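You operate a simulated robot arm through the tools that you are given. There is no shell and no other tool.

You run a simulated two-armed robot. Do the job below in one go: nothing can be reset, and whatever is moved stays where it is left.

TASK
Pick up the label card that says "linen" from the gridded mat with one hand, pass it to the other hand and put it on the bare end of the long shelf top.

Only the result counts: the job must be done as asked and must still hold three seconds after the hand-in. Knocking over, shifting, dropping, spilling or breaking anything else fails it.

THE ROBOT
Two 7-joint arms with two-finger parallel grippers on one trunk, on a base that moves. Base frame: it is fixed to the floor where the robot stands at the start and does not move with it; the origin is under the middle of the robot, x ahead of it, y to its left, z up. Units: mm, degrees, N and s.
The left shoulder is at the start at [110, 169, 1486], the right one opposite. With the tool pointing down near the work surface each hand reaches from about 440 to 740 mm from the robot's upright axis, wherever it stands, measured 20 degrees to its own side. Places, roughly: bare end of the long shelf top (26x18 cm) [-3680, -1440, 1040]; label card [-2750, 1750, 1000]. Payload 1.57 kg a hand.
The tool frame of a hand sits at the grasp point between the pads (the TCP): z along the fingers, y along the line on which they close. The tips reach 30 mm beyond it. Largest opening 80 mm; finger width 17, thickness 12; the body of the gripper, 40 by 82 mm, starts 80 mm behind the TCP.
Orientation is that of the tool frame in the base frame, as [roll, pitch, yaw] about the fixed x, y, z axes, in that order (R = Rz(yaw) Ry(pitch) Rx(roll)). With the fingers straight down and closing along the base's y, the tool's x points along the base's -x, its y along +y and its z along -z.

THE INTERFACE
- The arms move only by the tool arm_command. It takes "left_deltas", "right_deltas" or both (then of equal length, played together; a hand with none holds still); each is a list of rows, each an object (a shift or turn left out is 0, a gripper value left out holds the last) with "angular": the turn, a rotation vector about the tool's x, y, z in degrees, a list of three; "offset": the shift along the tool's x, y, z in mm, a list of three; "claw": the gripper command, from -1 (shut) to 1 (fully open), values between in proportion. In form: [{"angular": [ax, ay, az], "offset": [dx, dy, dz], "claw": claw}, ...]. A call has 1 to 20 rows; each row shifts and turns the commanded pose from where the row before left it, along the tool's axes as they then stand. A row lasts 0.2 s, in which the tool goes at most 50 mm and 8.6 degrees; a call with a longer step from one row to the next is refused whole, and so is a gripper value outside its range. Where a pose cannot be reached the arm comes as near as it can. A force on the tool above 40 N (or 10 N above the force at the start of the call, whichever is more), or a blocked arm, ends the call early, and 0.2 s more pass. Each finger travels about 72 mm/s and halts on what it meets, pressing with about 34 N; the grip force reading is that of the motor and also rises with nothing between the fingers. The clock runs only during rows and for 0.2 s after the last one: add rows that do not move to give the fingers time. The reply holds the time, the measured pose of the TCP, the force on the tool along the base axes, the opening and the grip force, in the units named above and with some noise, with the torque about the TCP (base axes, N m) and any sound that the robot's microphone picked up.
- Cameras (640 x 400 px; columns grow to the right, rows downward): "scene" is now at [163.5, -4.4, 1678.7]; the picture's right is [-0.04, -1.00, 0.00], its down [-0.69, 0.03, -0.73] and it looks along [0.73, -0.03, -0.69] (base axes); focal length 292 px, centre (320, 200). "left" rides on the left gripper at [72, 7, -122] in its tool frame; the picture's right is [-0.09, 1.00, 0.00], its down [-0.84, -0.08, -0.54] and it looks along [-0.54, -0.05, 0.84] (tool axes); focal length 238 px, centre (320, 200). "right" rides on the right gripper at [72, -7, -122] in its tool frame; the picture's right is [0.09, 1.00, 0.00], its down [-0.84, 0.08, -0.54] and it looks along [-0.54, 0.05, 0.84] (tool axes); focal length 238 px, centre (320, 200). There is no depth. A picture from a camera that has moved, and an enlarged one, comes with that camera's place and axes in the base frame and with its lens.
- grab_frame(camera): a new picture of that camera. No time passes.
- move_column(by): slides the trunk up (or, below 0, down) by that many mm; the arms and the scene camera ride with it, the base frame stays. It gives what a move gives, with no picture.
- drive_base(legs): drives the robot by 1 to 6 legs, each [ahead, left, turn to the left] in mm, mm and degrees, along the robot's own axes; the way and the turn of a leg run together, so that a leg with both is an arc; at most 1500 mm and 180 degrees a leg. The arms and the cameras ride along, it lands a little off, and it stops where it bumps. It gives what a move gives.
- aim_head(pan, tilt): turns the head with the scene camera to pan (to the left, within 86 degrees either way) and tilt (down, from -29 to 69), counted from straight ahead of the robot. It gives what a move gives.
- zoom(camera, box): a new picture of the part [left, top, right, bottom] of that camera's present view, enlarged. No time passes.
- sign_off(): hands the job in; it is judged then, once.

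Nothing tells you exact positions but the pictures and the camera data. Unless the task says otherwise, let go and move clear before handing in.

The tools are called as a command line: name --argument value ..., lists and objects as JSON in quotes. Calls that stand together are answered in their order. arm_command: Moves the arms, as the interface text tells. Its arguments: {"type":"object","properties":{"left_deltas":{"type":"array","items":{"type":"object","properties":{"angular":{"type":"array","items":{"type":"number"}},"offset":{"type":"array","items":{"type":"number"}},"claw":{"type":"number"}}}},"right_deltas":{"type":"array","items":{"type":"object","properties":{"angular":{"type":"array","items":{"type":"number"}},"offset":{"type":"array","items":{"type":"number"}},"claw":{"type":"number"}}}}},"required":[]} The other tools are called the same way: move_column (by) moves the trunk up or down; drive_base (legs) drives the base; aim_head (pan, tilt) turns the head that bears the scene camera; grab_frame (camera) takes a picture; zoom (camera, box) takes an enlarged picture of a part of a camera's view; sign_off () hands the job in.

At the start:

```text
time: 0.0
left_position: [656.2, 276.5, 1216.0]
left_tcp_rot: [-179.9, 0.1, 180.0]
left_ft_force: [-0.3, -0.4, -0.3]
left_moment: [0.0, 0.0, -0.03]
left_opening: 80.1
left_grasp_force: 0.1
right_position: [660.4, -238.4, 1217.9]
right_tcp_rot: [-180.0, 0.1, 180.0]
right_ft_force: [-0.9, 0.6, 0.2]
right_moment: [0.05, 0.0, 0.0]
right_opening: 80.0
right_grasp_force: 0.2
trunk travel left (down, up): [-800.0, 90.0]
robot x, y, heading: [2.9, -2.1, 0.1]
head pan, tilt (commanded): [-2.2, 43.5]
```

scene: 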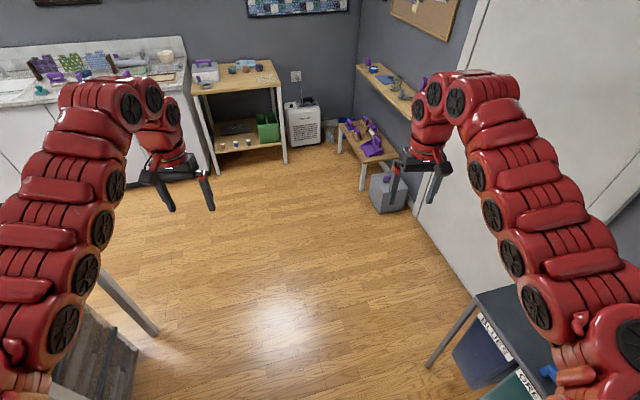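
right: 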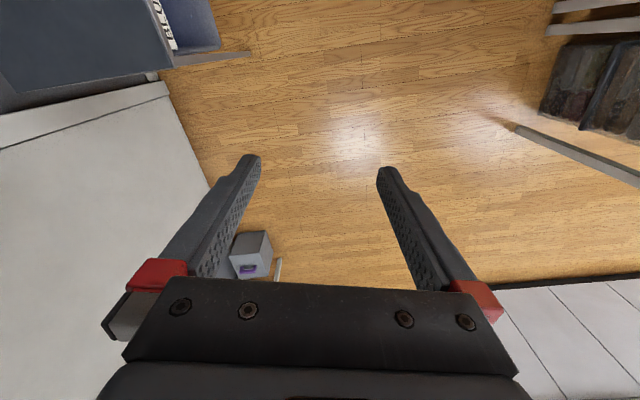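
left: 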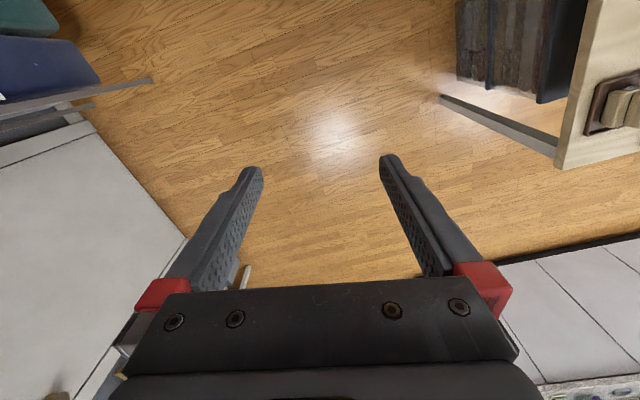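

I see a workshop room ahead of the robot; the card and the shelf are both behind me (card near [-2750, 1750], shelf near [-3680, -1440]). I'll look around with the head first before I drive.

aim_head --pan 86 --tilt 25

grab_frame --camera "scene"

aim_head --pan -86 --tilt 25

grab_frame --camera "scene"

```text
time: 1.6
left_position: [654.5, 275.9, 1217.2]
left_tcp_rot: [179.9, 0.0, 180.0]
left_ft_force: [-1.2, 0.1, -1.3]
left_moment: [0.02, 0.0, -0.03]
left_opening: 79.8
left_grasp_force: 0.1
right_position: [659.7, -239.2, 1217.8]
right_tcp_rot: [-180.0, 0.0, 180.0]
right_ft_force: [0.0, -0.6, -0.3]
right_moment: [-0.03, -0.04, -0.04]
right_opening: 79.9
right_grasp_force: 0.0
trunk travel left (down, up): [-800.0, 90.0]
robot x, y, heading: [-0.4, 0.0, 0.0]
head pan, tilt (commanded): [85.9, 25.0]
```

```text
taken
camera scene: at [87.6, 90.7, 1707.1], right [1.0, -0.07, 0.0], down [-0.03, -0.42, -0.91], along [0.06, 0.9, -0.42], focal length 292 px, centre (320, 200)
```

scene: 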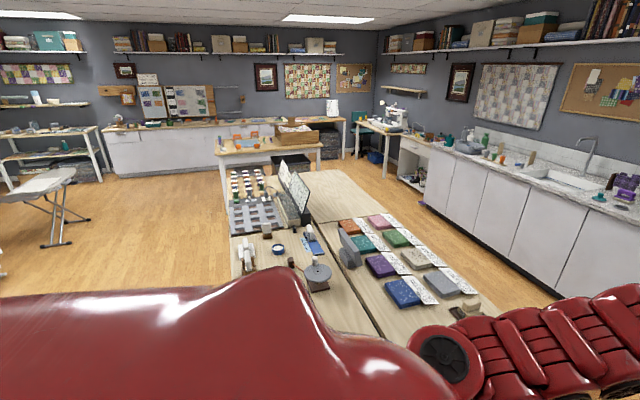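

```text
time: 4.2
left_position: [655.7, 276.9, 1217.2]
left_tcp_rot: [-180.0, 0.0, -180.0]
left_ft_force: [-0.3, 0.0, 0.3]
left_moment: [-0.01, -0.03, 0.02]
left_opening: 80.0
left_grasp_force: 0.1
right_position: [660.8, -238.6, 1216.1]
right_tcp_rot: [180.0, 0.0, -180.0]
right_ft_force: [0.1, 0.5, -0.5]
right_moment: [-0.01, 0.0, -0.01]
right_opening: 80.0
right_grasp_force: 0.0
trunk travel left (down, up): [-800.0, 90.0]
robot x, y, heading: [0.8, 0.8, 0.1]
head pan, tilt (commanded): [-85.9, 25.0]
```

```text
taken
camera scene: at [87.5, -93.1, 1707.1], right [-1.0, -0.07, 0.0], down [-0.03, 0.42, -0.91], along [0.06, -0.9, -0.42], focal length 292 px, centre (320, 200)
```

scene: 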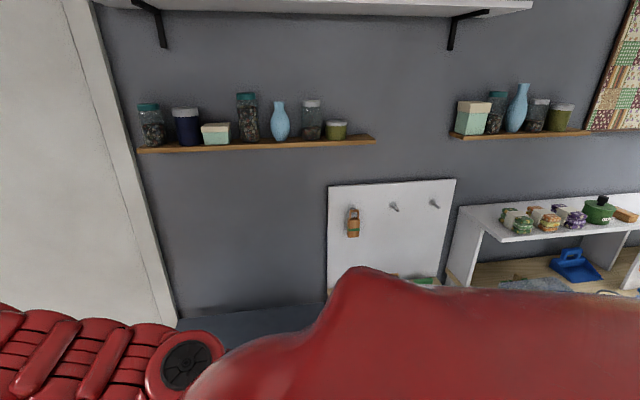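

The aisle is narrow: a cutting table is on my left (edge near y≈700) and a rack and wall on my right. I'll raise the trunk for clearance, turn left in steps and look along the way back.

move_column --by 85

drive_base --legs '[[0, 0, 60]]'

aim_head --pan 86 --tilt 25

grab_frame --camera "scene"

aim_head --pan 45 --tilt 30

grab_frame --camera "scene"

aim_head --pan 0 --tilt 40

grab_frame --camera "scene"

```text
time: 5.4
left_position: [655.7, 277.1, 1302.2]
left_tcp_rot: [-180.0, 0.0, 180.0]
left_ft_force: [-0.4, 0.6, 0.2]
left_moment: [-0.02, 0.02, -0.03]
left_opening: 80.0
left_grasp_force: 0.0
right_position: [658.8, -238.3, 1300.9]
right_tcp_rot: [179.9, 0.0, -180.0]
right_ft_force: [0.5, -0.6, -0.1]
right_moment: [0.02, 0.0, 0.01]
right_opening: 80.1
right_grasp_force: 0.0
trunk travel left (down, up): [-885.0, 5.0]
robot x, y, heading: [1.5, -1.0, 0.1]
head pan, tilt (commanded): [-85.9, 25.0]
```

```text
time: 8.4
left_position: [98.6, 705.1, 1302.0]
left_tcp_rot: [179.9, 0.0, -120.9]
left_ft_force: [0.3, 0.0, -0.8]
left_moment: [0.0, -0.05, 0.0]
left_opening: 79.6
left_grasp_force: 0.0
right_position: [542.8, 444.9, 1303.2]
right_tcp_rot: [179.9, 0.1, -120.9]
right_ft_force: [0.2, 0.4, 0.2]
right_moment: [0.0, 0.03, -0.01]
right_opening: 79.7
right_grasp_force: 0.1
trunk travel left (down, up): [-885.0, 5.0]
robot x, y, heading: [-0.1, -4.2, 59.1]
head pan, tilt (commanded): [-85.9, 25.0]
```

```text
time: 11.1
left_position: [99.4, 704.4, 1300.5]
left_tcp_rot: [-179.9, 0.0, -120.9]
left_ft_force: [-0.6, 0.4, 0.3]
left_moment: [0.0, 0.0, 0.03]
left_opening: 79.8
left_grasp_force: 0.1
right_position: [543.4, 444.8, 1301.7]
right_tcp_rot: [180.0, 0.0, -120.9]
right_ft_force: [0.0, -0.4, 0.1]
right_moment: [-0.01, -0.02, 0.04]
right_opening: 79.8
right_grasp_force: 0.0
trunk travel left (down, up): [-885.0, 5.0]
robot x, y, heading: [5.1, -1.5, 59.2]
head pan, tilt (commanded): [85.9, 25.0]
```

```text
taken
camera scene: at [-33.7, 120.5, 1792.1], right [0.57, 0.82, 0.0], down [0.35, -0.24, -0.91], along [-0.74, 0.52, -0.42], focal length 292 px, centre (320, 200)
```

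scene: 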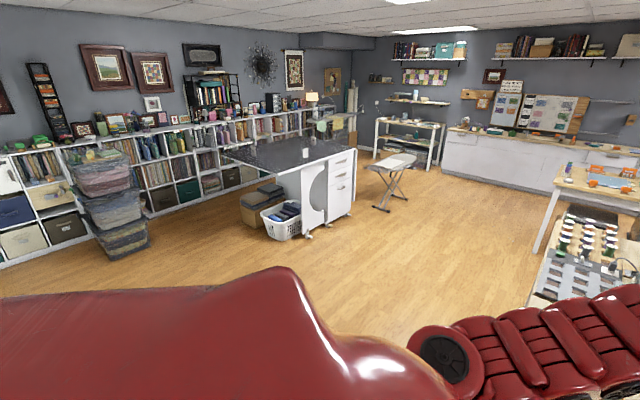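

```text
time: 12.1
left_position: [99.2, 706.0, 1302.1]
left_tcp_rot: [180.0, 0.0, -120.9]
left_ft_force: [0.0, -0.6, -0.1]
left_moment: [0.0, -0.01, 0.03]
left_opening: 79.9
left_grasp_force: 0.0
right_position: [542.4, 442.9, 1300.9]
right_tcp_rot: [-179.9, 0.0, -120.9]
right_ft_force: [-1.1, 0.1, -0.9]
right_moment: [-0.03, 0.03, -0.01]
right_opening: 79.8
right_grasp_force: 0.0
trunk travel left (down, up): [-885.0, 5.0]
robot x, y, heading: [-0.4, 2.6, 59.2]
head pan, tilt (commanded): [45.0, 30.0]
```

```text
taken
camera scene: at [19.6, 155.4, 1784.1], right [0.97, 0.25, 0.0], down [0.12, -0.48, -0.87], along [-0.21, 0.84, -0.5], focal length 292 px, centre (320, 200)
```

scene: 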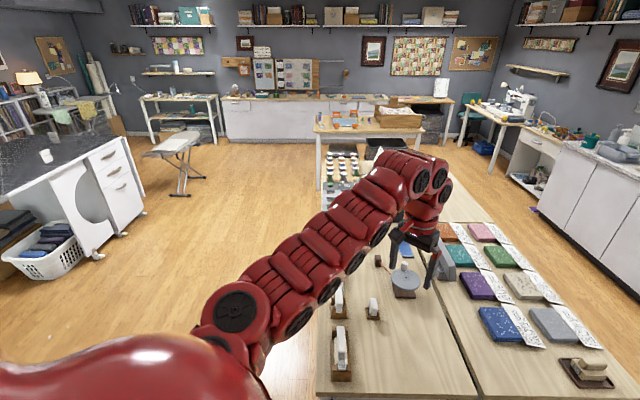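

```text
time: 13.2
left_position: [99.1, 703.6, 1302.6]
left_tcp_rot: [-179.9, 0.0, -120.9]
left_ft_force: [-0.8, 0.2, -0.7]
left_moment: [-0.01, 0.0, 0.02]
left_opening: 79.9
left_grasp_force: 0.1
right_position: [543.1, 444.4, 1301.7]
right_tcp_rot: [180.0, 0.0, -120.9]
right_ft_force: [-0.2, -0.2, -0.3]
right_moment: [0.02, 0.01, 0.03]
right_opening: 80.1
right_grasp_force: 0.1
trunk travel left (down, up): [-885.0, 5.0]
robot x, y, heading: [-5.4, -4.8, 59.2]
head pan, tilt (commanded): [0.0, 40.0]
```

```text
taken
camera scene: at [85.3, 140.8, 1768.8], right [0.86, -0.51, 0.0], down [-0.33, -0.55, -0.77], along [0.39, 0.66, -0.64], focal length 292 px, centre (320, 200)
```

scene: 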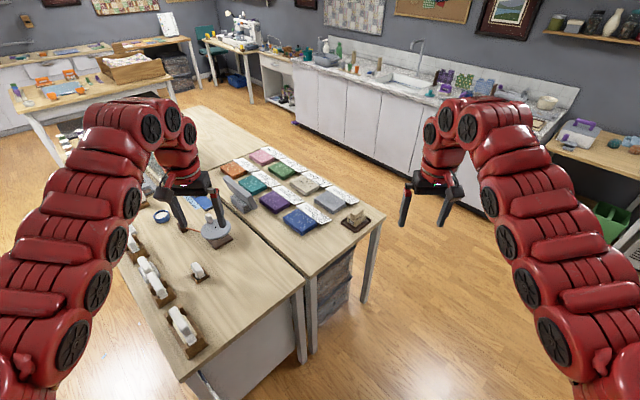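

The floor behind is open, and the dark-topped table with drawers near [-2750, 1600] must bear the gridded mat. I'll turn to heading ~165, drive 1 m clear of the near table, and look again.

drive_base --legs '[[0, 0, 106], [1000, 0, 0]]'

aim_head --pan -20 --tilt 25

grab_frame --camera "scene"

aim_head --pan 50 --tilt 25

grab_frame --camera "scene"

```text
time: 22.9
left_position: [-1678.8, 137.8, 1300.8]
left_tcp_rot: [-179.9, 0.0, -13.7]
left_ft_force: [0.4, 0.1, 0.3]
left_moment: [-0.02, -0.01, 0.0]
left_opening: 79.9
left_grasp_force: 0.1
right_position: [-1561.4, 636.8, 1301.6]
right_tcp_rot: [180.0, 0.1, -13.9]
right_ft_force: [-0.5, -0.5, 0.4]
right_moment: [-0.05, -0.01, 0.01]
right_opening: 80.1
right_grasp_force: 0.0
trunk travel left (down, up): [-885.0, 5.0]
robot x, y, heading: [-974.2, 246.7, 166.1]
head pan, tilt (commanded): [0.0, 40.0]
```

```text
time: 23.8
left_position: [-1681.1, 137.0, 1301.3]
left_tcp_rot: [180.0, 0.1, -13.9]
left_ft_force: [-0.2, 0.4, 0.4]
left_moment: [0.0, -0.01, 0.02]
left_opening: 79.9
left_grasp_force: 0.0
right_position: [-1561.6, 637.9, 1302.8]
right_tcp_rot: [180.0, 0.0, -14.0]
right_ft_force: [-0.1, -0.8, 0.2]
right_moment: [-0.01, 0.01, 0.03]
right_opening: 80.2
right_grasp_force: 0.0
trunk travel left (down, up): [-885.0, 5.0]
robot x, y, heading: [-978.4, 245.8, 166.2]
head pan, tilt (commanded): [-20.0, 25.0]
```

```text
taken
camera scene: at [-1132.0, 317.6, 1792.0], right [0.56, 0.83, 0.0], down [0.35, -0.24, -0.91], along [-0.75, 0.5, -0.42], focal length 292 px, centre (320, 200)
```

scene: 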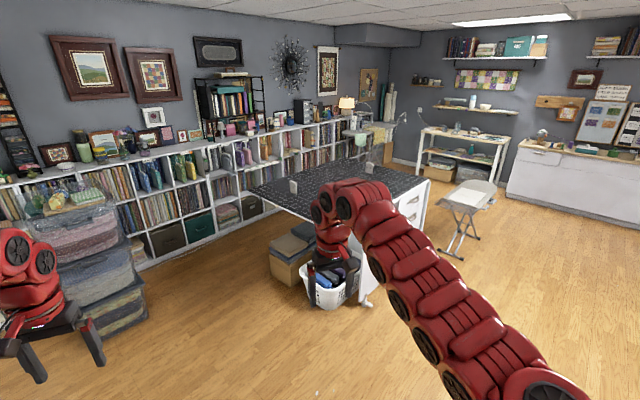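

```text
time: 25.2
left_position: [-1679.4, 136.4, 1301.6]
left_tcp_rot: [-180.0, 0.0, -13.8]
left_ft_force: [-0.1, -0.4, -0.2]
left_moment: [0.01, 0.01, 0.02]
left_opening: 80.0
left_grasp_force: 0.0
right_position: [-1561.3, 638.7, 1302.2]
right_tcp_rot: [-180.0, 0.1, -13.9]
right_ft_force: [-0.7, -0.3, -0.6]
right_moment: [-0.02, 0.02, -0.03]
right_opening: 80.2
right_grasp_force: 0.0
trunk travel left (down, up): [-885.0, 5.0]
robot x, y, heading: [-972.0, 249.2, 166.2]
head pan, tilt (commanded): [50.0, 25.0]
```

```text
taken
camera scene: at [-1129.4, 212.0, 1792.1], right [-0.59, 0.81, 0.0], down [0.34, 0.25, -0.91], along [-0.73, -0.53, -0.42], focal length 292 px, centre (320, 200)
```

scene: 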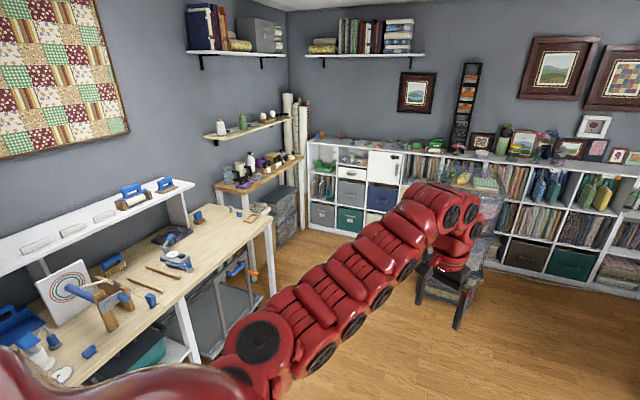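

The mat lies on the drawer table ahead to the right, and the long shelf is the white bookcase along the far wall, its bare end by the left corner. I'll zoom in on both.

zoom --camera "scene" --box '[290, 110, 450, 210]'

aim_head --pan -30 --tilt 15

grab_frame --camera "scene"

zoom --camera "scene" --box '[200, 120, 440, 270]'

```text
4.00 times, centred on (370, 160) of scene
camera zoom: at [-1129.4, 212.0, 1792.1], right [-0.59, 0.81, 0.0], down [0.34, 0.25, -0.91], along [-0.73, -0.53, -0.42], focal length 1167 px, centre (120, 360)
```

zoom: 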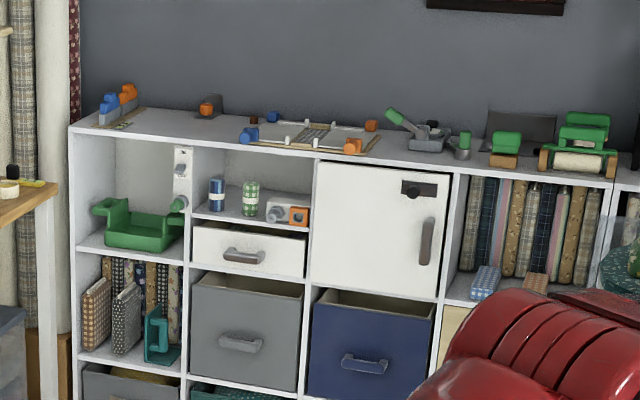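

```text
time: 26.7
left_position: [-1680.1, 135.5, 1302.2]
left_tcp_rot: [180.0, 0.0, -13.7]
left_ft_force: [-0.6, 0.2, 0.2]
left_moment: [0.02, -0.01, 0.03]
left_opening: 79.7
left_grasp_force: 0.2
right_position: [-1562.6, 637.3, 1301.2]
right_tcp_rot: [-180.0, 0.1, -14.0]
right_ft_force: [0.5, 0.1, -0.2]
right_moment: [0.0, 0.02, -0.02]
right_opening: 79.6
right_grasp_force: 0.1
trunk travel left (down, up): [-885.0, 5.0]
robot x, y, heading: [-976.9, 246.7, 166.3]
head pan, tilt (commanded): [-30.0, 15.0]
```

```text
taken
camera scene: at [-1122.5, 330.9, 1808.3], right [0.69, 0.72, 0.0], down [0.19, -0.18, -0.97], along [-0.7, 0.67, -0.26], focal length 292 px, centre (320, 200)
```

scene: 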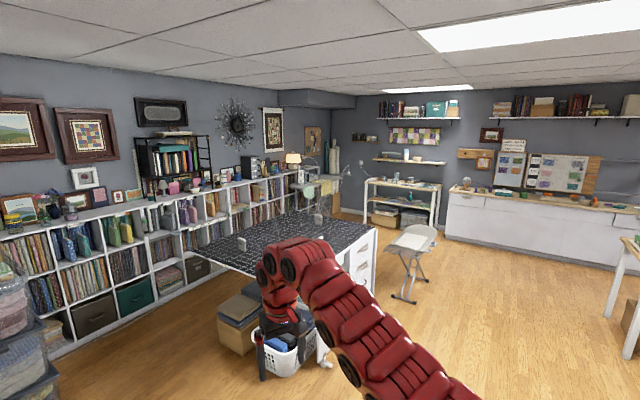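

```text
2.67 times, centred on (320, 195) of scene
camera zoom: at [-1122.5, 330.9, 1808.3], right [0.69, 0.72, 0.0], down [0.19, -0.18, -0.97], along [-0.7, 0.67, -0.26], focal length 778 px, centre (320, 213)
```

zoom: 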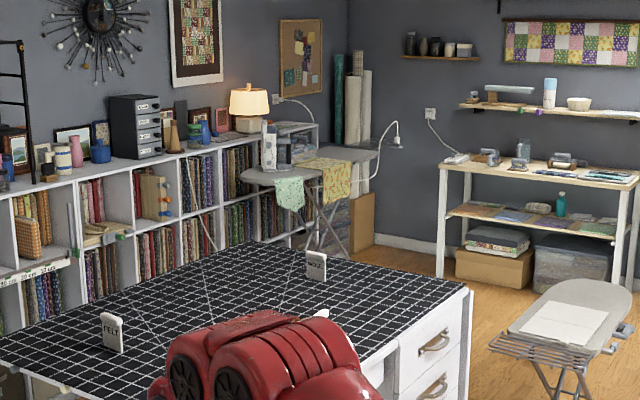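

The mat carries small upright cards (I read "FELT" and one like "WOOL"; the one near [-2750, 1750] is hidden by my arm). I'll move around to the drawer side of the table and look closely.

drive_base --legs '[[380, -650, 0], [380, -650, 0], [0, 0, 28]]'

aim_head --pan 0 --tilt 30

grab_frame --camera "scene"

aim_head --pan -60 --tilt 35

grab_frame --camera "scene"

```text
time: 36.0
left_position: [-1985.9, 1297.4, 1302.0]
left_tcp_rot: [180.0, 0.0, 12.8]
left_ft_force: [-0.6, -0.3, 0.7]
left_moment: [0.03, 0.0, 0.0]
left_opening: 80.2
left_grasp_force: 0.0
right_position: [-2104.3, 1798.3, 1302.1]
right_tcp_rot: [-180.0, 0.1, 12.7]
right_ft_force: [0.5, 0.3, -0.7]
right_moment: [-0.02, -0.02, -0.01]
right_opening: 79.9
right_grasp_force: 0.3
trunk travel left (down, up): [-885.0, 5.0]
robot x, y, heading: [-1409.8, 1708.6, -167.0]
head pan, tilt (commanded): [-30.0, 15.0]
```

```text
time: 36.9
left_position: [-1986.8, 1297.0, 1301.8]
left_tcp_rot: [-180.0, -0.1, 12.8]
left_ft_force: [-0.5, -0.1, -0.1]
left_moment: [0.01, 0.01, 0.02]
left_opening: 79.9
left_grasp_force: 0.1
right_position: [-2104.4, 1798.2, 1302.1]
right_tcp_rot: [-179.9, 0.1, 12.7]
right_ft_force: [0.4, 0.4, -0.2]
right_moment: [-0.01, -0.01, 0.01]
right_opening: 79.9
right_grasp_force: 0.1
trunk travel left (down, up): [-885.0, 5.0]
robot x, y, heading: [-1406.9, 1712.0, -167.1]
head pan, tilt (commanded): [0.0, 30.0]
```

```text
taken
camera scene: at [-1574.1, 1673.0, 1784.1], right [-0.22, 0.98, 0.0], down [0.49, 0.11, -0.87], along [-0.84, -0.19, -0.5], focal length 292 px, centre (320, 200)
```

scene: 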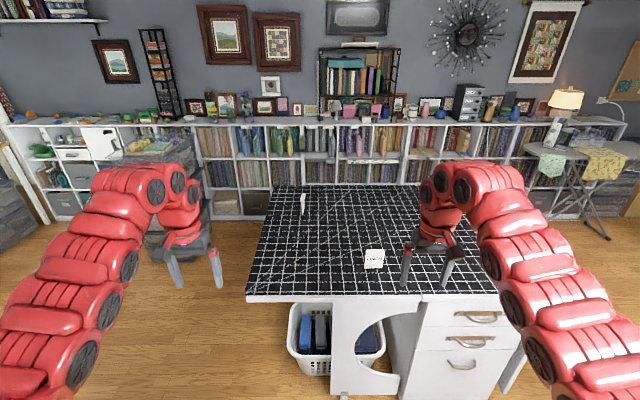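

```text
time: 38.2
left_position: [-1985.3, 1297.9, 1301.1]
left_tcp_rot: [-180.0, 0.0, 12.8]
left_ft_force: [0.0, 1.1, 0.0]
left_moment: [-0.02, 0.02, -0.01]
left_opening: 80.1
left_grasp_force: 0.1
right_position: [-2103.0, 1798.1, 1301.3]
right_tcp_rot: [-179.9, 0.1, 12.7]
right_ft_force: [0.7, 1.1, -0.7]
right_moment: [-0.01, 0.04, 0.0]
right_opening: 79.8
right_grasp_force: 0.0
trunk travel left (down, up): [-885.0, 5.0]
robot x, y, heading: [-1410.9, 1713.8, -167.2]
head pan, tilt (commanded): [-60.0, 35.0]
```

```text
taken
camera scene: at [-1545.9, 1757.4, 1776.3], right [0.73, 0.68, 0.0], down [0.39, -0.42, -0.82], along [-0.56, 0.6, -0.57], focal length 292 px, centre (320, 200)
```

scene: 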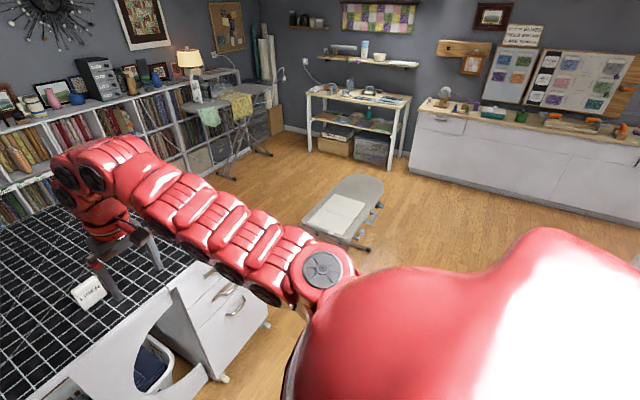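

There's a card in clear view at the near-middle of the mat and perhaps others behind my right gripper. I'll zoom to read them.

aim_head --pan 0 --tilt 35

zoom --camera "scene" --box '[230, 120, 518, 300]'

grab_frame --camera "right"

grab_frame --camera "left"

```text
time: 39.5
left_position: [-1987.0, 1296.8, 1301.2]
left_tcp_rot: [180.0, 0.0, 12.8]
left_ft_force: [-0.5, 0.2, 0.9]
left_moment: [0.02, 0.01, 0.0]
left_opening: 80.0
left_grasp_force: 0.0
right_position: [-2104.1, 1798.5, 1302.4]
right_tcp_rot: [-180.0, 0.1, 12.7]
right_ft_force: [-0.6, 0.2, 0.1]
right_moment: [-0.01, -0.01, 0.01]
right_opening: 79.8
right_grasp_force: 0.1
trunk travel left (down, up): [-885.0, 5.0]
robot x, y, heading: [-1408.5, 1714.2, -167.0]
head pan, tilt (commanded): [0.0, 35.0]
```

```text
2.22 times, centred on (374, 210) of scene
camera zoom: at [-1571.8, 1673.4, 1776.3], right [-0.22, 0.98, 0.0], down [0.56, 0.13, -0.82], along [-0.8, -0.18, -0.57], focal length 648 px, centre (200, 178)
```

zoom: 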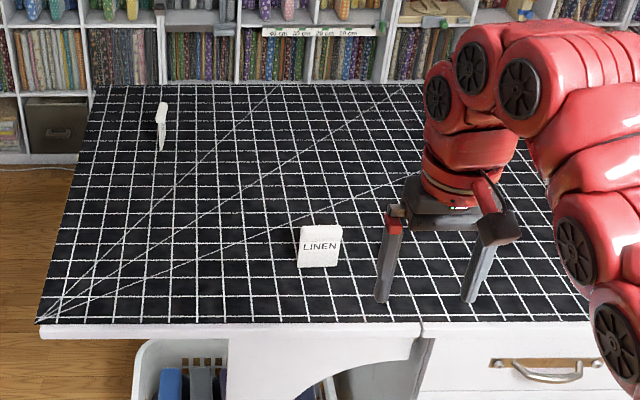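

```text
taken
camera right: at [-2034.9, 1820.1, 1423.4], right [0.31, -0.95, 0.0], down [-0.8, -0.26, 0.54], along [-0.52, -0.17, -0.84], focal length 238 px, centre (320, 200)
```

right: 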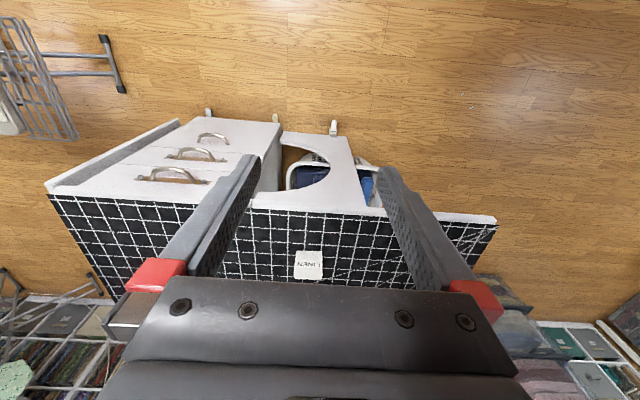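

```text
taken
camera left: at [-1915.1, 1305.9, 1423.2], right [0.13, -0.99, 0.0], down [-0.83, -0.11, 0.54], along [-0.54, -0.07, -0.84], focal length 238 px, centre (320, 200)
```

left: 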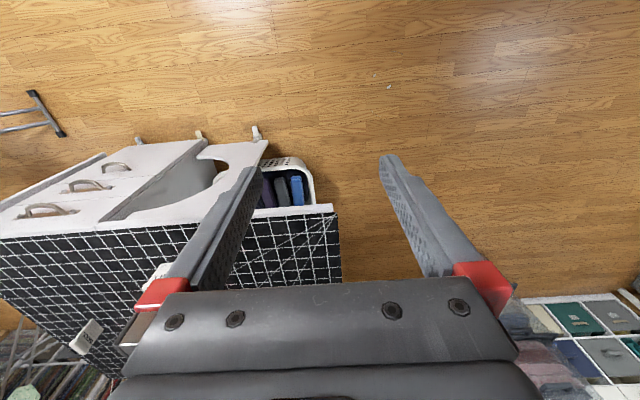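

The LINEN card stands upright near the front edge of the mat, at about [-2550, 1695], with the table top at z≈900 by triangulation; FELT and another card stand farther off. I'll drive 500 mm closer with the hands well above the table.

drive_base --legs '[[480, 0, 0]]'

aim_head --pan -10 --tilt 60

grab_frame --camera "scene"

grab_frame --camera "right"

grab_frame --camera "left"

```text
time: 42.4
left_position: [-2455.2, 1188.0, 1302.5]
left_tcp_rot: [180.0, 0.1, 13.0]
left_ft_force: [0.3, 0.3, -0.2]
left_moment: [-0.01, 0.02, -0.03]
left_opening: 79.7
left_grasp_force: 0.1
right_position: [-2573.4, 1688.9, 1302.1]
right_tcp_rot: [-179.9, 0.2, 13.0]
right_ft_force: [0.6, 0.2, -0.9]
right_moment: [0.03, 0.01, 0.01]
right_opening: 80.1
right_grasp_force: 0.1
trunk travel left (down, up): [-885.0, 5.0]
robot x, y, heading: [-1876.4, 1603.9, -166.9]
head pan, tilt (commanded): [0.0, 35.0]
```

```text
time: 43.3
left_position: [-2456.6, 1188.8, 1300.9]
left_tcp_rot: [179.9, 0.0, 13.0]
left_ft_force: [0.1, 0.3, 0.0]
left_moment: [0.02, -0.01, 0.02]
left_opening: 80.1
left_grasp_force: 0.1
right_position: [-2576.3, 1687.7, 1301.4]
right_tcp_rot: [180.0, 0.0, 12.9]
right_ft_force: [-0.1, -0.1, 0.7]
right_moment: [-0.01, -0.01, -0.01]
right_opening: 80.2
right_grasp_force: 0.0
trunk travel left (down, up): [-885.0, 5.0]
robot x, y, heading: [-1876.2, 1605.4, -167.1]
head pan, tilt (commanded): [-10.0, 60.0]
```

```text
taken
camera scene: at [-2023.7, 1581.3, 1742.0], right [-0.05, 1.0, 0.0], down [0.86, 0.05, -0.5], along [-0.5, -0.03, -0.87], focal length 292 px, centre (320, 200)
```

scene: 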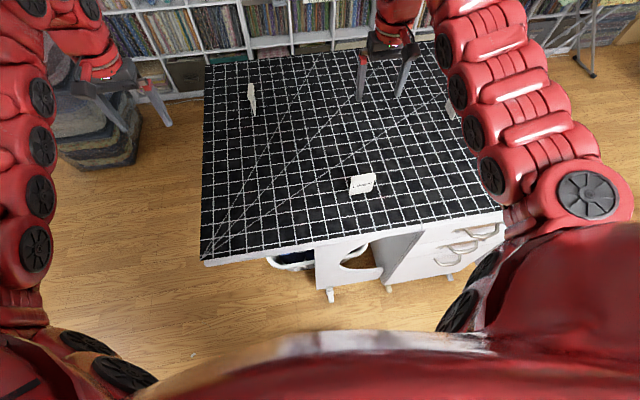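

```text
taken
camera right: at [-2506.4, 1710.3, 1423.3], right [0.31, -0.95, 0.0], down [-0.8, -0.26, 0.54], along [-0.52, -0.17, -0.84], focal length 238 px, centre (320, 200)
```

right: 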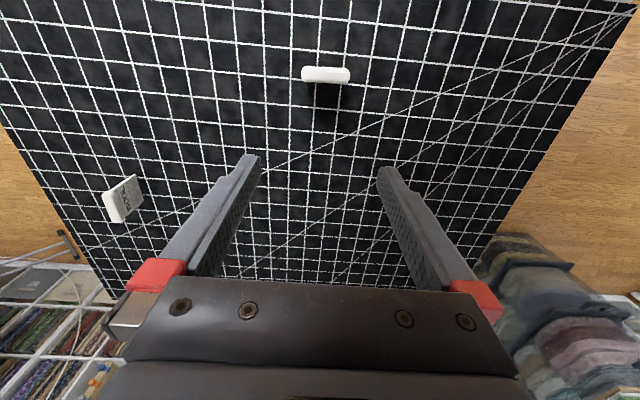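

```text
taken
camera left: at [-2384.9, 1196.4, 1423.1], right [0.13, -0.99, 0.0], down [-0.83, -0.11, 0.54], along [-0.54, -0.07, -0.84], focal length 238 px, centre (320, 200)
```

left: 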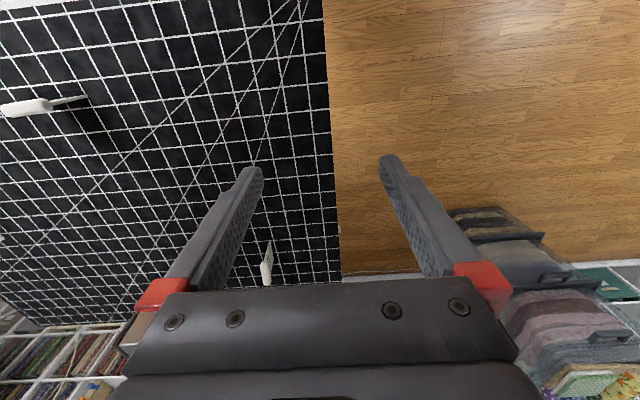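

I see LINEN almost under the right hand; from the side it looks like a thicker top with a thinner part below. I'll zoom in from several cameras to get its shape.

zoom --camera "left" --box '[0, 60, 128, 140]'

zoom --camera "right" --box '[262, 40, 390, 120]'

zoom --camera "scene" --box '[296, 145, 424, 225]'

zoom --camera "right" --box '[80, 160, 160, 230]'

```text
5.00 times, centred on (64, 100) of left
camera zoom: at [-2384.9, 1196.4, 1423.1], right [0.13, -0.99, 0.0], down [-0.83, -0.11, 0.54], along [-0.54, -0.07, -0.84], focal length 1192 px, centre (1600, 700)
```

zoom: 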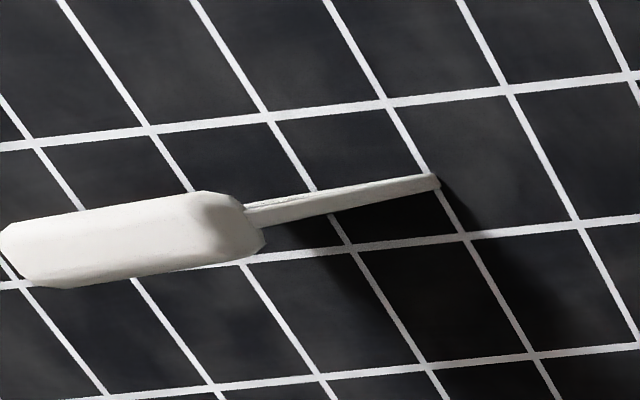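

```text
5.00 times, centred on (326, 80) of right
camera zoom: at [-2506.4, 1710.3, 1423.3], right [0.31, -0.95, 0.0], down [-0.8, -0.26, 0.54], along [-0.52, -0.17, -0.84], focal length 1192 px, centre (290, 800)
```

zoom: 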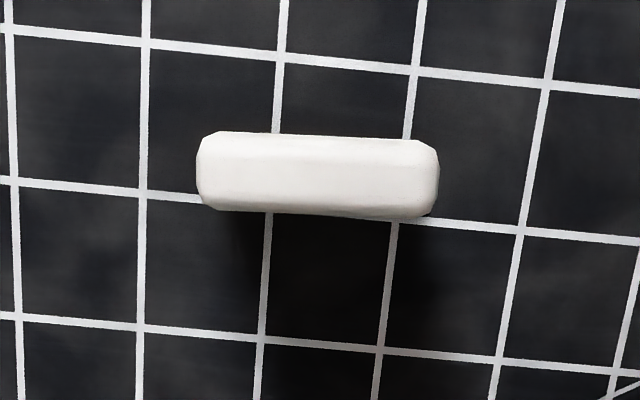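

```text
5.00 times, centred on (360, 185) of scene
camera zoom: at [-2023.7, 1581.3, 1742.0], right [-0.05, 1.0, 0.0], down [0.86, 0.05, -0.5], along [-0.5, -0.03, -0.87], focal length 1458 px, centre (120, 275)
```

zoom: 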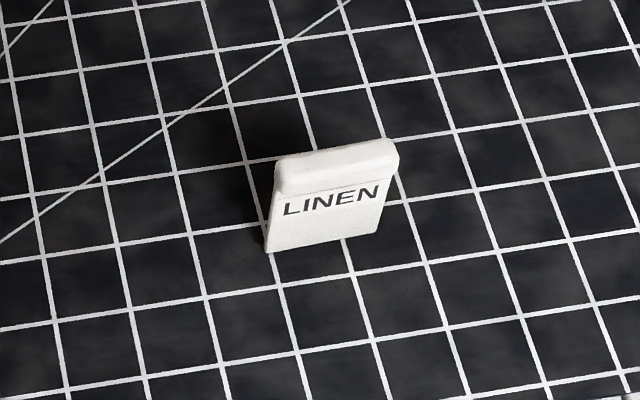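

```text
5.71 times, centred on (120, 195) of right
camera zoom: at [-2506.4, 1710.3, 1423.3], right [0.31, -0.95, 0.0], down [-0.8, -0.26, 0.54], along [-0.52, -0.17, -0.84], focal length 1362 px, centre (1463, 229)
```

zoom: 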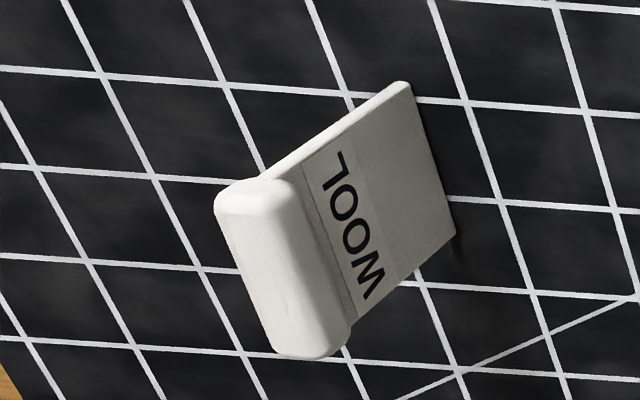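

The LINEN card is a thin plate (~77 mm wide, bottom at z≈898) with a thick bar on top (~25 mm thick, z≈982–1002), centred near [-2542, 1689] with its face normal at about 15.5° yaw. Plan: turn the right gripper so that it closes along the card's normal and tilt it 40° so it comes in from the right; the left hand can then take the other end of the bar from above.

arm_command --right_deltas '[{"angular": [0, 0, 7.95], "claw": 1}, {"angular": [0, 0, 7.95]}, {"angular": [0, 0, 7.95]}, {"angular": [0, 0, 7.95]}, {"angular": [0, 0, 7.95]}, {"angular": [0, 0, 7.95]}, {"angular": [0, 0, 7.95]}, {"angular": [0, 0, 7.95]}, {"angular": [0, 0, 7.95]}, {"angular": [0, 0, 7.95]}, {"angular": [0, 0, 7.95]}, {}, {}]'

grab_frame --camera "right"

grab_frame --camera "scene"

```text
time: 46.1
left_position: [-2456.0, 1188.3, 1301.1]
left_tcp_rot: [180.0, 0.0, 13.0]
left_ft_force: [-0.2, -0.2, -0.1]
left_moment: [-0.01, 0.01, 0.01]
left_opening: 80.2
left_grasp_force: 0.1
right_position: [-2575.5, 1688.5, 1303.4]
right_tcp_rot: [179.9, 0.1, -74.5]
right_ft_force: [-0.4, 0.2, 0.4]
right_moment: [0.06, 0.0, -0.01]
right_opening: 79.9
right_grasp_force: 0.0
trunk travel left (down, up): [-885.0, 5.0]
robot x, y, heading: [-1879.5, 1602.8, -166.9]
head pan, tilt (commanded): [-10.0, 60.0]
```

```text
taken
camera right: at [-2549.2, 1620.6, 1423.9], right [-0.94, -0.35, 0.0], down [-0.3, 0.79, 0.54], along [-0.19, 0.51, -0.84], focal length 238 px, centre (320, 200)
```

right: 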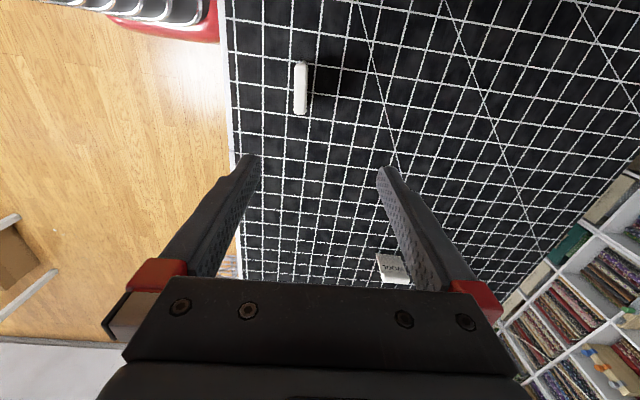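

```text
taken
camera scene: at [-2023.3, 1581.4, 1742.0], right [-0.05, 1.0, 0.0], down [0.86, 0.04, -0.5], along [-0.5, -0.03, -0.87], focal length 292 px, centre (320, 200)
```

scene: 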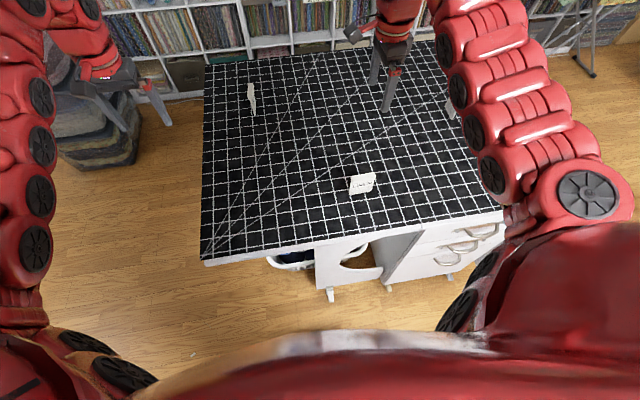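

The gripper now closes along the card's normal. Next I tilt it 40° (fingers pointing down-left) and lower the trunk 200 mm, then re-measure.

arm_command --right_deltas '[{"angular": [0, 8, 0]}, {"angular": [0, 8, 0]}, {"angular": [0, 8, 0]}, {"angular": [0, 8, 0]}, {"angular": [0, 8, 0]}, {}, {}]'

move_column --by -190

grab_frame --camera "right"

grab_frame --camera "scene"

grab_frame --camera "left"

```text
time: 47.7
left_position: [-2455.4, 1188.0, 1302.7]
left_tcp_rot: [-180.0, 0.0, 13.0]
left_ft_force: [-0.4, 0.8, 0.2]
left_moment: [0.02, -0.01, 0.01]
left_opening: 80.2
left_grasp_force: 0.1
right_position: [-2574.7, 1688.3, 1303.5]
right_tcp_rot: [179.8, -40.1, -74.5]
right_ft_force: [-0.8, -0.5, 0.4]
right_moment: [-0.01, -0.01, 0.0]
right_opening: 79.9
right_grasp_force: 0.1
trunk travel left (down, up): [-885.0, 5.0]
robot x, y, heading: [-1878.2, 1603.7, -167.1]
head pan, tilt (commanded): [-10.0, 60.0]
```

```text
time: 49.7
left_position: [-2455.6, 1188.3, 1112.7]
left_tcp_rot: [180.0, 0.0, 13.0]
left_ft_force: [-0.9, 0.2, 0.0]
left_moment: [-0.04, 0.0, 0.0]
left_opening: 80.1
left_grasp_force: 0.0
right_position: [-2574.7, 1687.6, 1112.2]
right_tcp_rot: [180.0, -40.1, -74.5]
right_ft_force: [0.9, -0.2, -0.6]
right_moment: [0.03, -0.02, -0.01]
right_opening: 80.1
right_grasp_force: 0.1
trunk travel left (down, up): [-695.0, 195.0]
robot x, y, heading: [-1876.6, 1603.3, -166.7]
head pan, tilt (commanded): [-10.0, 60.0]
```

```text
taken
camera right: at [-2574.1, 1711.6, 1251.7], right [-0.94, -0.33, 0.06], down [-0.34, 0.93, -0.12], along [-0.02, -0.14, -0.99], focal length 238 px, centre (320, 200)
```

right: 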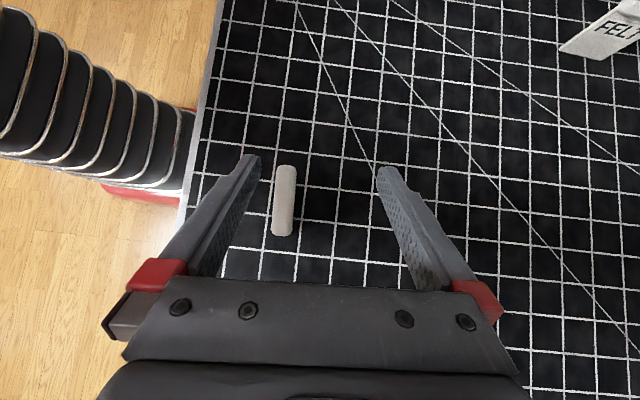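

```text
taken
camera scene: at [-2023.0, 1581.5, 1552.1], right [-0.05, 1.0, 0.0], down [0.86, 0.04, -0.5], along [-0.5, -0.03, -0.87], focal length 292 px, centre (320, 200)
```

scene: 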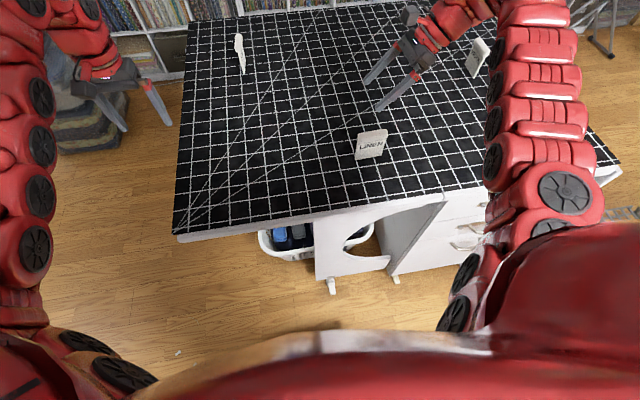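

```text
taken
camera left: at [-2384.3, 1196.6, 1233.3], right [0.13, -0.99, 0.0], down [-0.83, -0.11, 0.54], along [-0.54, -0.07, -0.84], focal length 238 px, centre (320, 200)
```

left: 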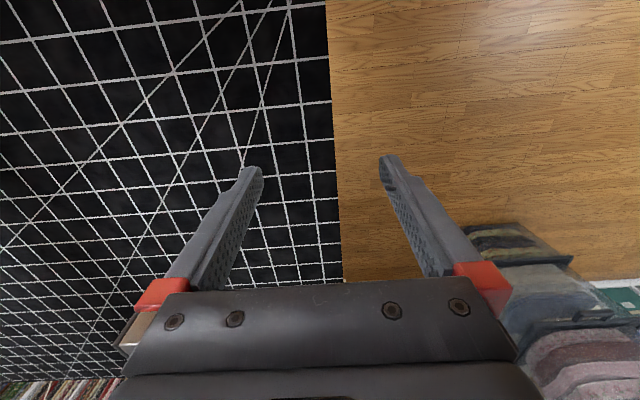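

The bar lies between the finger lines already, centred near [-2542, 1689]. I move to a pre-grasp point 60 mm short of it along the tool axis and look.

arm_command --right_deltas '[{"offset": [0, -16, 0]}, {"offset": [0, -15.7, 0]}, {"offset": [-22, 0, 6]}, {"offset": [-22, 0, 6]}, {"offset": [-22, 0, 6]}, {"offset": [-22.9, 0, 5.4]}, {}, {}]'

grab_frame --camera "right"

zoom --camera "scene" --box '[280, 80, 472, 200]'

```text
time: 51.5
left_position: [-2455.9, 1187.4, 1112.6]
left_tcp_rot: [180.0, 0.0, 13.0]
left_ft_force: [1.3, 0.3, 0.0]
left_moment: [0.03, -0.04, 0.01]
left_opening: 80.1
left_grasp_force: 0.1
right_position: [-2557.2, 1748.3, 1036.2]
right_tcp_rot: [179.9, -40.0, -74.5]
right_ft_force: [0.8, 0.6, -0.3]
right_moment: [-0.01, -0.01, 0.0]
right_opening: 80.0
right_grasp_force: 0.0
trunk travel left (down, up): [-695.0, 195.0]
robot x, y, heading: [-1879.2, 1605.9, -166.9]
head pan, tilt (commanded): [-10.0, 60.0]
```

```text
taken
camera right: at [-2556.3, 1771.8, 1175.1], right [-0.94, -0.33, 0.06], down [-0.34, 0.93, -0.12], along [-0.02, -0.14, -0.99], focal length 238 px, centre (320, 200)
```

right: 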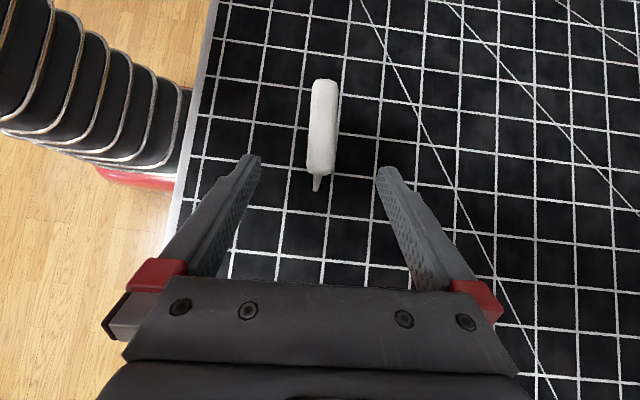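

```text
3.33 times, centred on (376, 140) of scene
camera zoom: at [-2023.4, 1581.5, 1552.0], right [-0.05, 1.0, 0.0], down [0.86, 0.05, -0.5], along [-0.5, -0.03, -0.87], focal length 972 px, centre (133, 400)
```

zoom: 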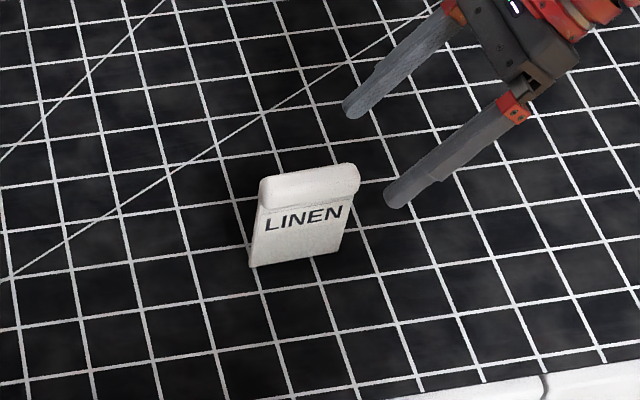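

The bar is centred between the fingers and aligned. I advance 58 mm along the tool axis, then look before closing.

arm_command --right_deltas '[{"offset": [0, 0, 15]}, {"offset": [0, 0, 15]}, {"offset": [0, 0, 15]}, {"offset": [0, 0, 13]}, {}, {}]'

grab_frame --camera "right"

zoom --camera "scene" --box '[280, 80, 472, 200]'

```text
time: 52.9
left_position: [-2455.2, 1187.3, 1112.1]
left_tcp_rot: [-179.9, 0.1, 13.0]
left_ft_force: [0.4, -0.1, 1.0]
left_moment: [0.0, -0.02, 0.03]
left_opening: 80.0
left_grasp_force: 0.1
right_position: [-2548.2, 1711.0, 993.5]
right_tcp_rot: [179.9, -40.0, -74.5]
right_ft_force: [0.4, -0.5, -0.2]
right_moment: [-0.06, 0.03, 0.0]
right_opening: 79.9
right_grasp_force: 0.0
trunk travel left (down, up): [-695.0, 195.0]
robot x, y, heading: [-1882.5, 1604.9, -166.9]
head pan, tilt (commanded): [-10.0, 60.0]
```

```text
taken
camera right: at [-2546.9, 1734.6, 1132.9], right [-0.94, -0.33, 0.06], down [-0.34, 0.93, -0.12], along [-0.01, -0.14, -0.99], focal length 238 px, centre (320, 200)
```

right: 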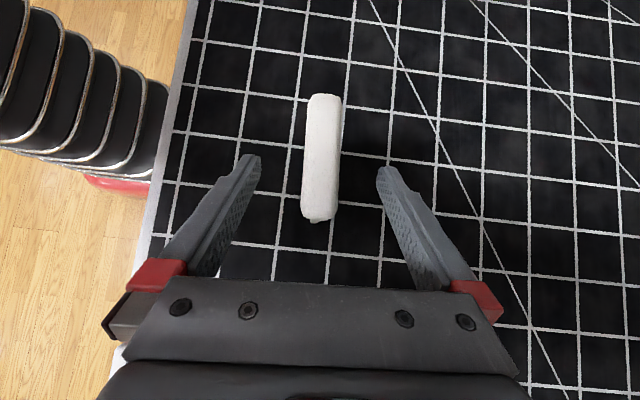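

```text
3.33 times, centred on (376, 140) of scene
camera zoom: at [-2023.2, 1581.4, 1552.0], right [-0.05, 1.0, 0.0], down [0.86, 0.04, -0.5], along [-0.5, -0.03, -0.87], focal length 972 px, centre (133, 400)
```

zoom: 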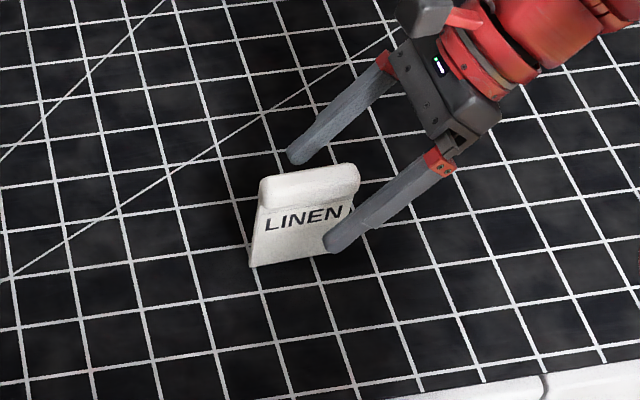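

The TCP projects onto the bar about 20 mm right of its centre, as wanted. I close the right gripper and then check.

arm_command --right_deltas '[{"claw": 0.2}, {"claw": -0.2}, {"claw": -1}, {"claw": -1}, {}, {}, {}]'

grab_frame --camera "right"

zoom --camera "scene" --box '[280, 80, 472, 200]'

```text
time: 54.5
left_position: [-2456.4, 1188.9, 1112.2]
left_tcp_rot: [180.0, -0.1, 12.9]
left_ft_force: [-0.1, 0.4, 0.3]
left_moment: [0.0, 0.03, -0.01]
left_opening: 79.9
left_grasp_force: 0.0
right_position: [-2548.0, 1710.6, 994.1]
right_tcp_rot: [180.0, -40.0, -74.5]
right_ft_force: [-0.4, 0.2, -0.7]
right_moment: [-0.01, -0.01, -0.03]
right_opening: 21.0
right_grasp_force: 33.6
trunk travel left (down, up): [-695.0, 195.0]
robot x, y, heading: [-1881.0, 1608.8, -166.9]
head pan, tilt (commanded): [-10.0, 60.0]
```

```text
taken
camera right: at [-2546.9, 1734.7, 1133.0], right [-0.94, -0.33, 0.06], down [-0.34, 0.93, -0.12], along [-0.01, -0.14, -0.99], focal length 238 px, centre (320, 200)
```

right: 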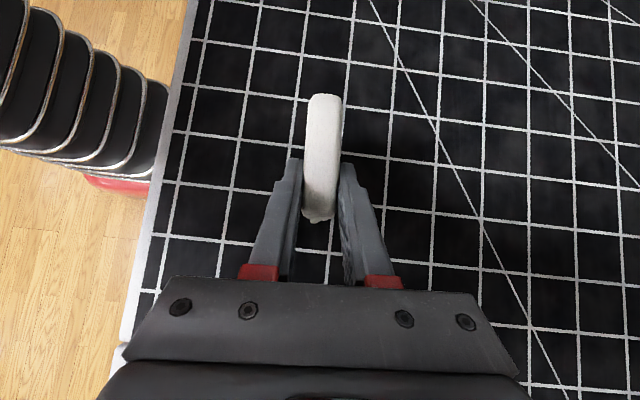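

```text
3.33 times, centred on (376, 140) of scene
camera zoom: at [-2023.2, 1581.5, 1552.0], right [-0.05, 1.0, 0.0], down [0.86, 0.04, -0.5], along [-0.5, -0.03, -0.87], focal length 972 px, centre (133, 400)
```

zoom: 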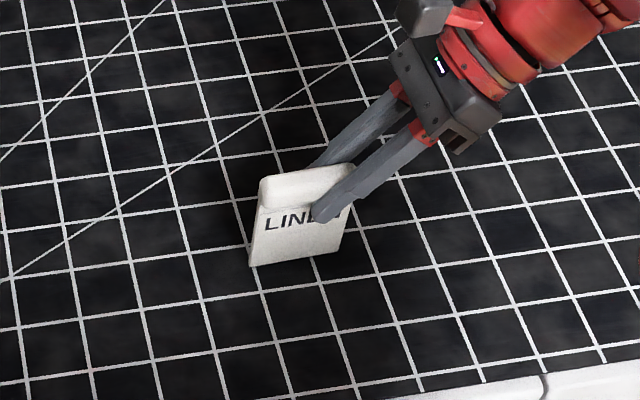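

The grip holds at 21 mm opening with 34 N. I lift straight up with the arm a little, then with the trunk.

arm_command --right_deltas '[{"offset": [6.4, 0, -7.7]}, {"offset": [12.9, 0, -15.3]}, {"offset": [12.9, 0, -15.3]}, {}, {}]'

move_column --by 190

grab_frame --camera "right"

grab_frame --camera "scene"

```text
time: 55.7
left_position: [-2456.1, 1187.0, 1111.4]
left_tcp_rot: [180.0, 0.0, 13.0]
left_ft_force: [-0.4, -0.2, 0.0]
left_moment: [-0.01, 0.01, -0.01]
left_opening: 80.0
left_grasp_force: 0.2
right_position: [-2549.4, 1711.4, 1042.7]
right_tcp_rot: [179.9, -39.9, -74.5]
right_ft_force: [0.2, -0.1, -0.1]
right_moment: [0.01, -0.02, -0.01]
right_opening: 20.9
right_grasp_force: 34.0
trunk travel left (down, up): [-695.0, 195.0]
robot x, y, heading: [-1877.4, 1607.9, -167.1]
head pan, tilt (commanded): [-10.0, 60.0]
```

```text
time: 57.8
left_position: [-2456.2, 1187.7, 1302.2]
left_tcp_rot: [179.9, 0.0, 13.0]
left_ft_force: [0.5, 0.0, 0.0]
left_moment: [0.05, 0.01, -0.02]
left_opening: 79.8
left_grasp_force: 0.0
right_position: [-2549.5, 1710.8, 1231.7]
right_tcp_rot: [179.8, -40.0, -74.5]
right_ft_force: [-0.2, 0.1, -0.5]
right_moment: [0.02, -0.02, 0.03]
right_opening: 20.8
right_grasp_force: 34.2
trunk travel left (down, up): [-885.0, 5.0]
robot x, y, heading: [-1878.9, 1605.1, -166.9]
head pan, tilt (commanded): [-10.0, 60.0]
```

```text
taken
camera right: at [-2548.3, 1735.1, 1371.9], right [-0.94, -0.33, 0.06], down [-0.34, 0.93, -0.12], along [-0.01, -0.14, -0.99], focal length 238 px, centre (320, 200)
```

right: 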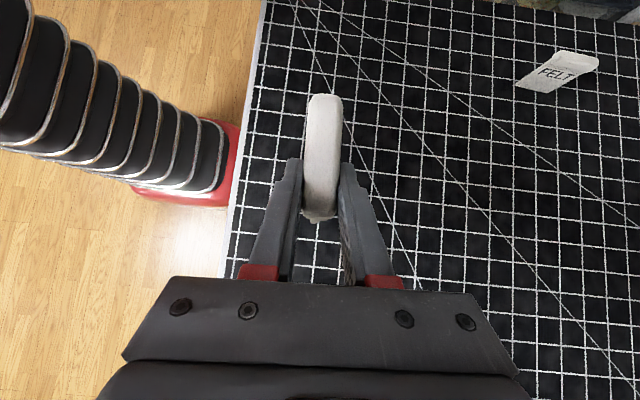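

```text
taken
camera scene: at [-2023.5, 1581.5, 1741.9], right [-0.05, 1.0, 0.0], down [0.86, 0.04, -0.5], along [-0.5, -0.03, -0.87], focal length 292 px, centre (320, 200)
```

scene: 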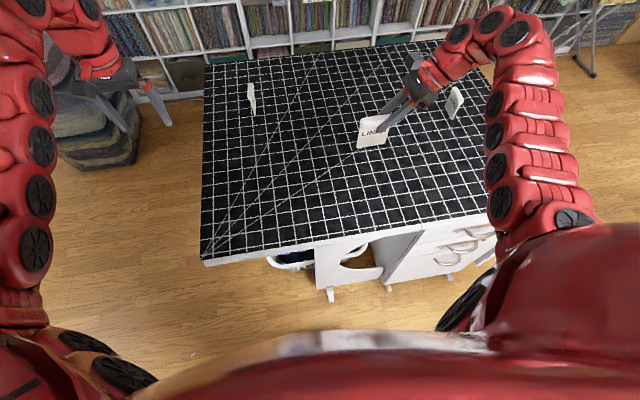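

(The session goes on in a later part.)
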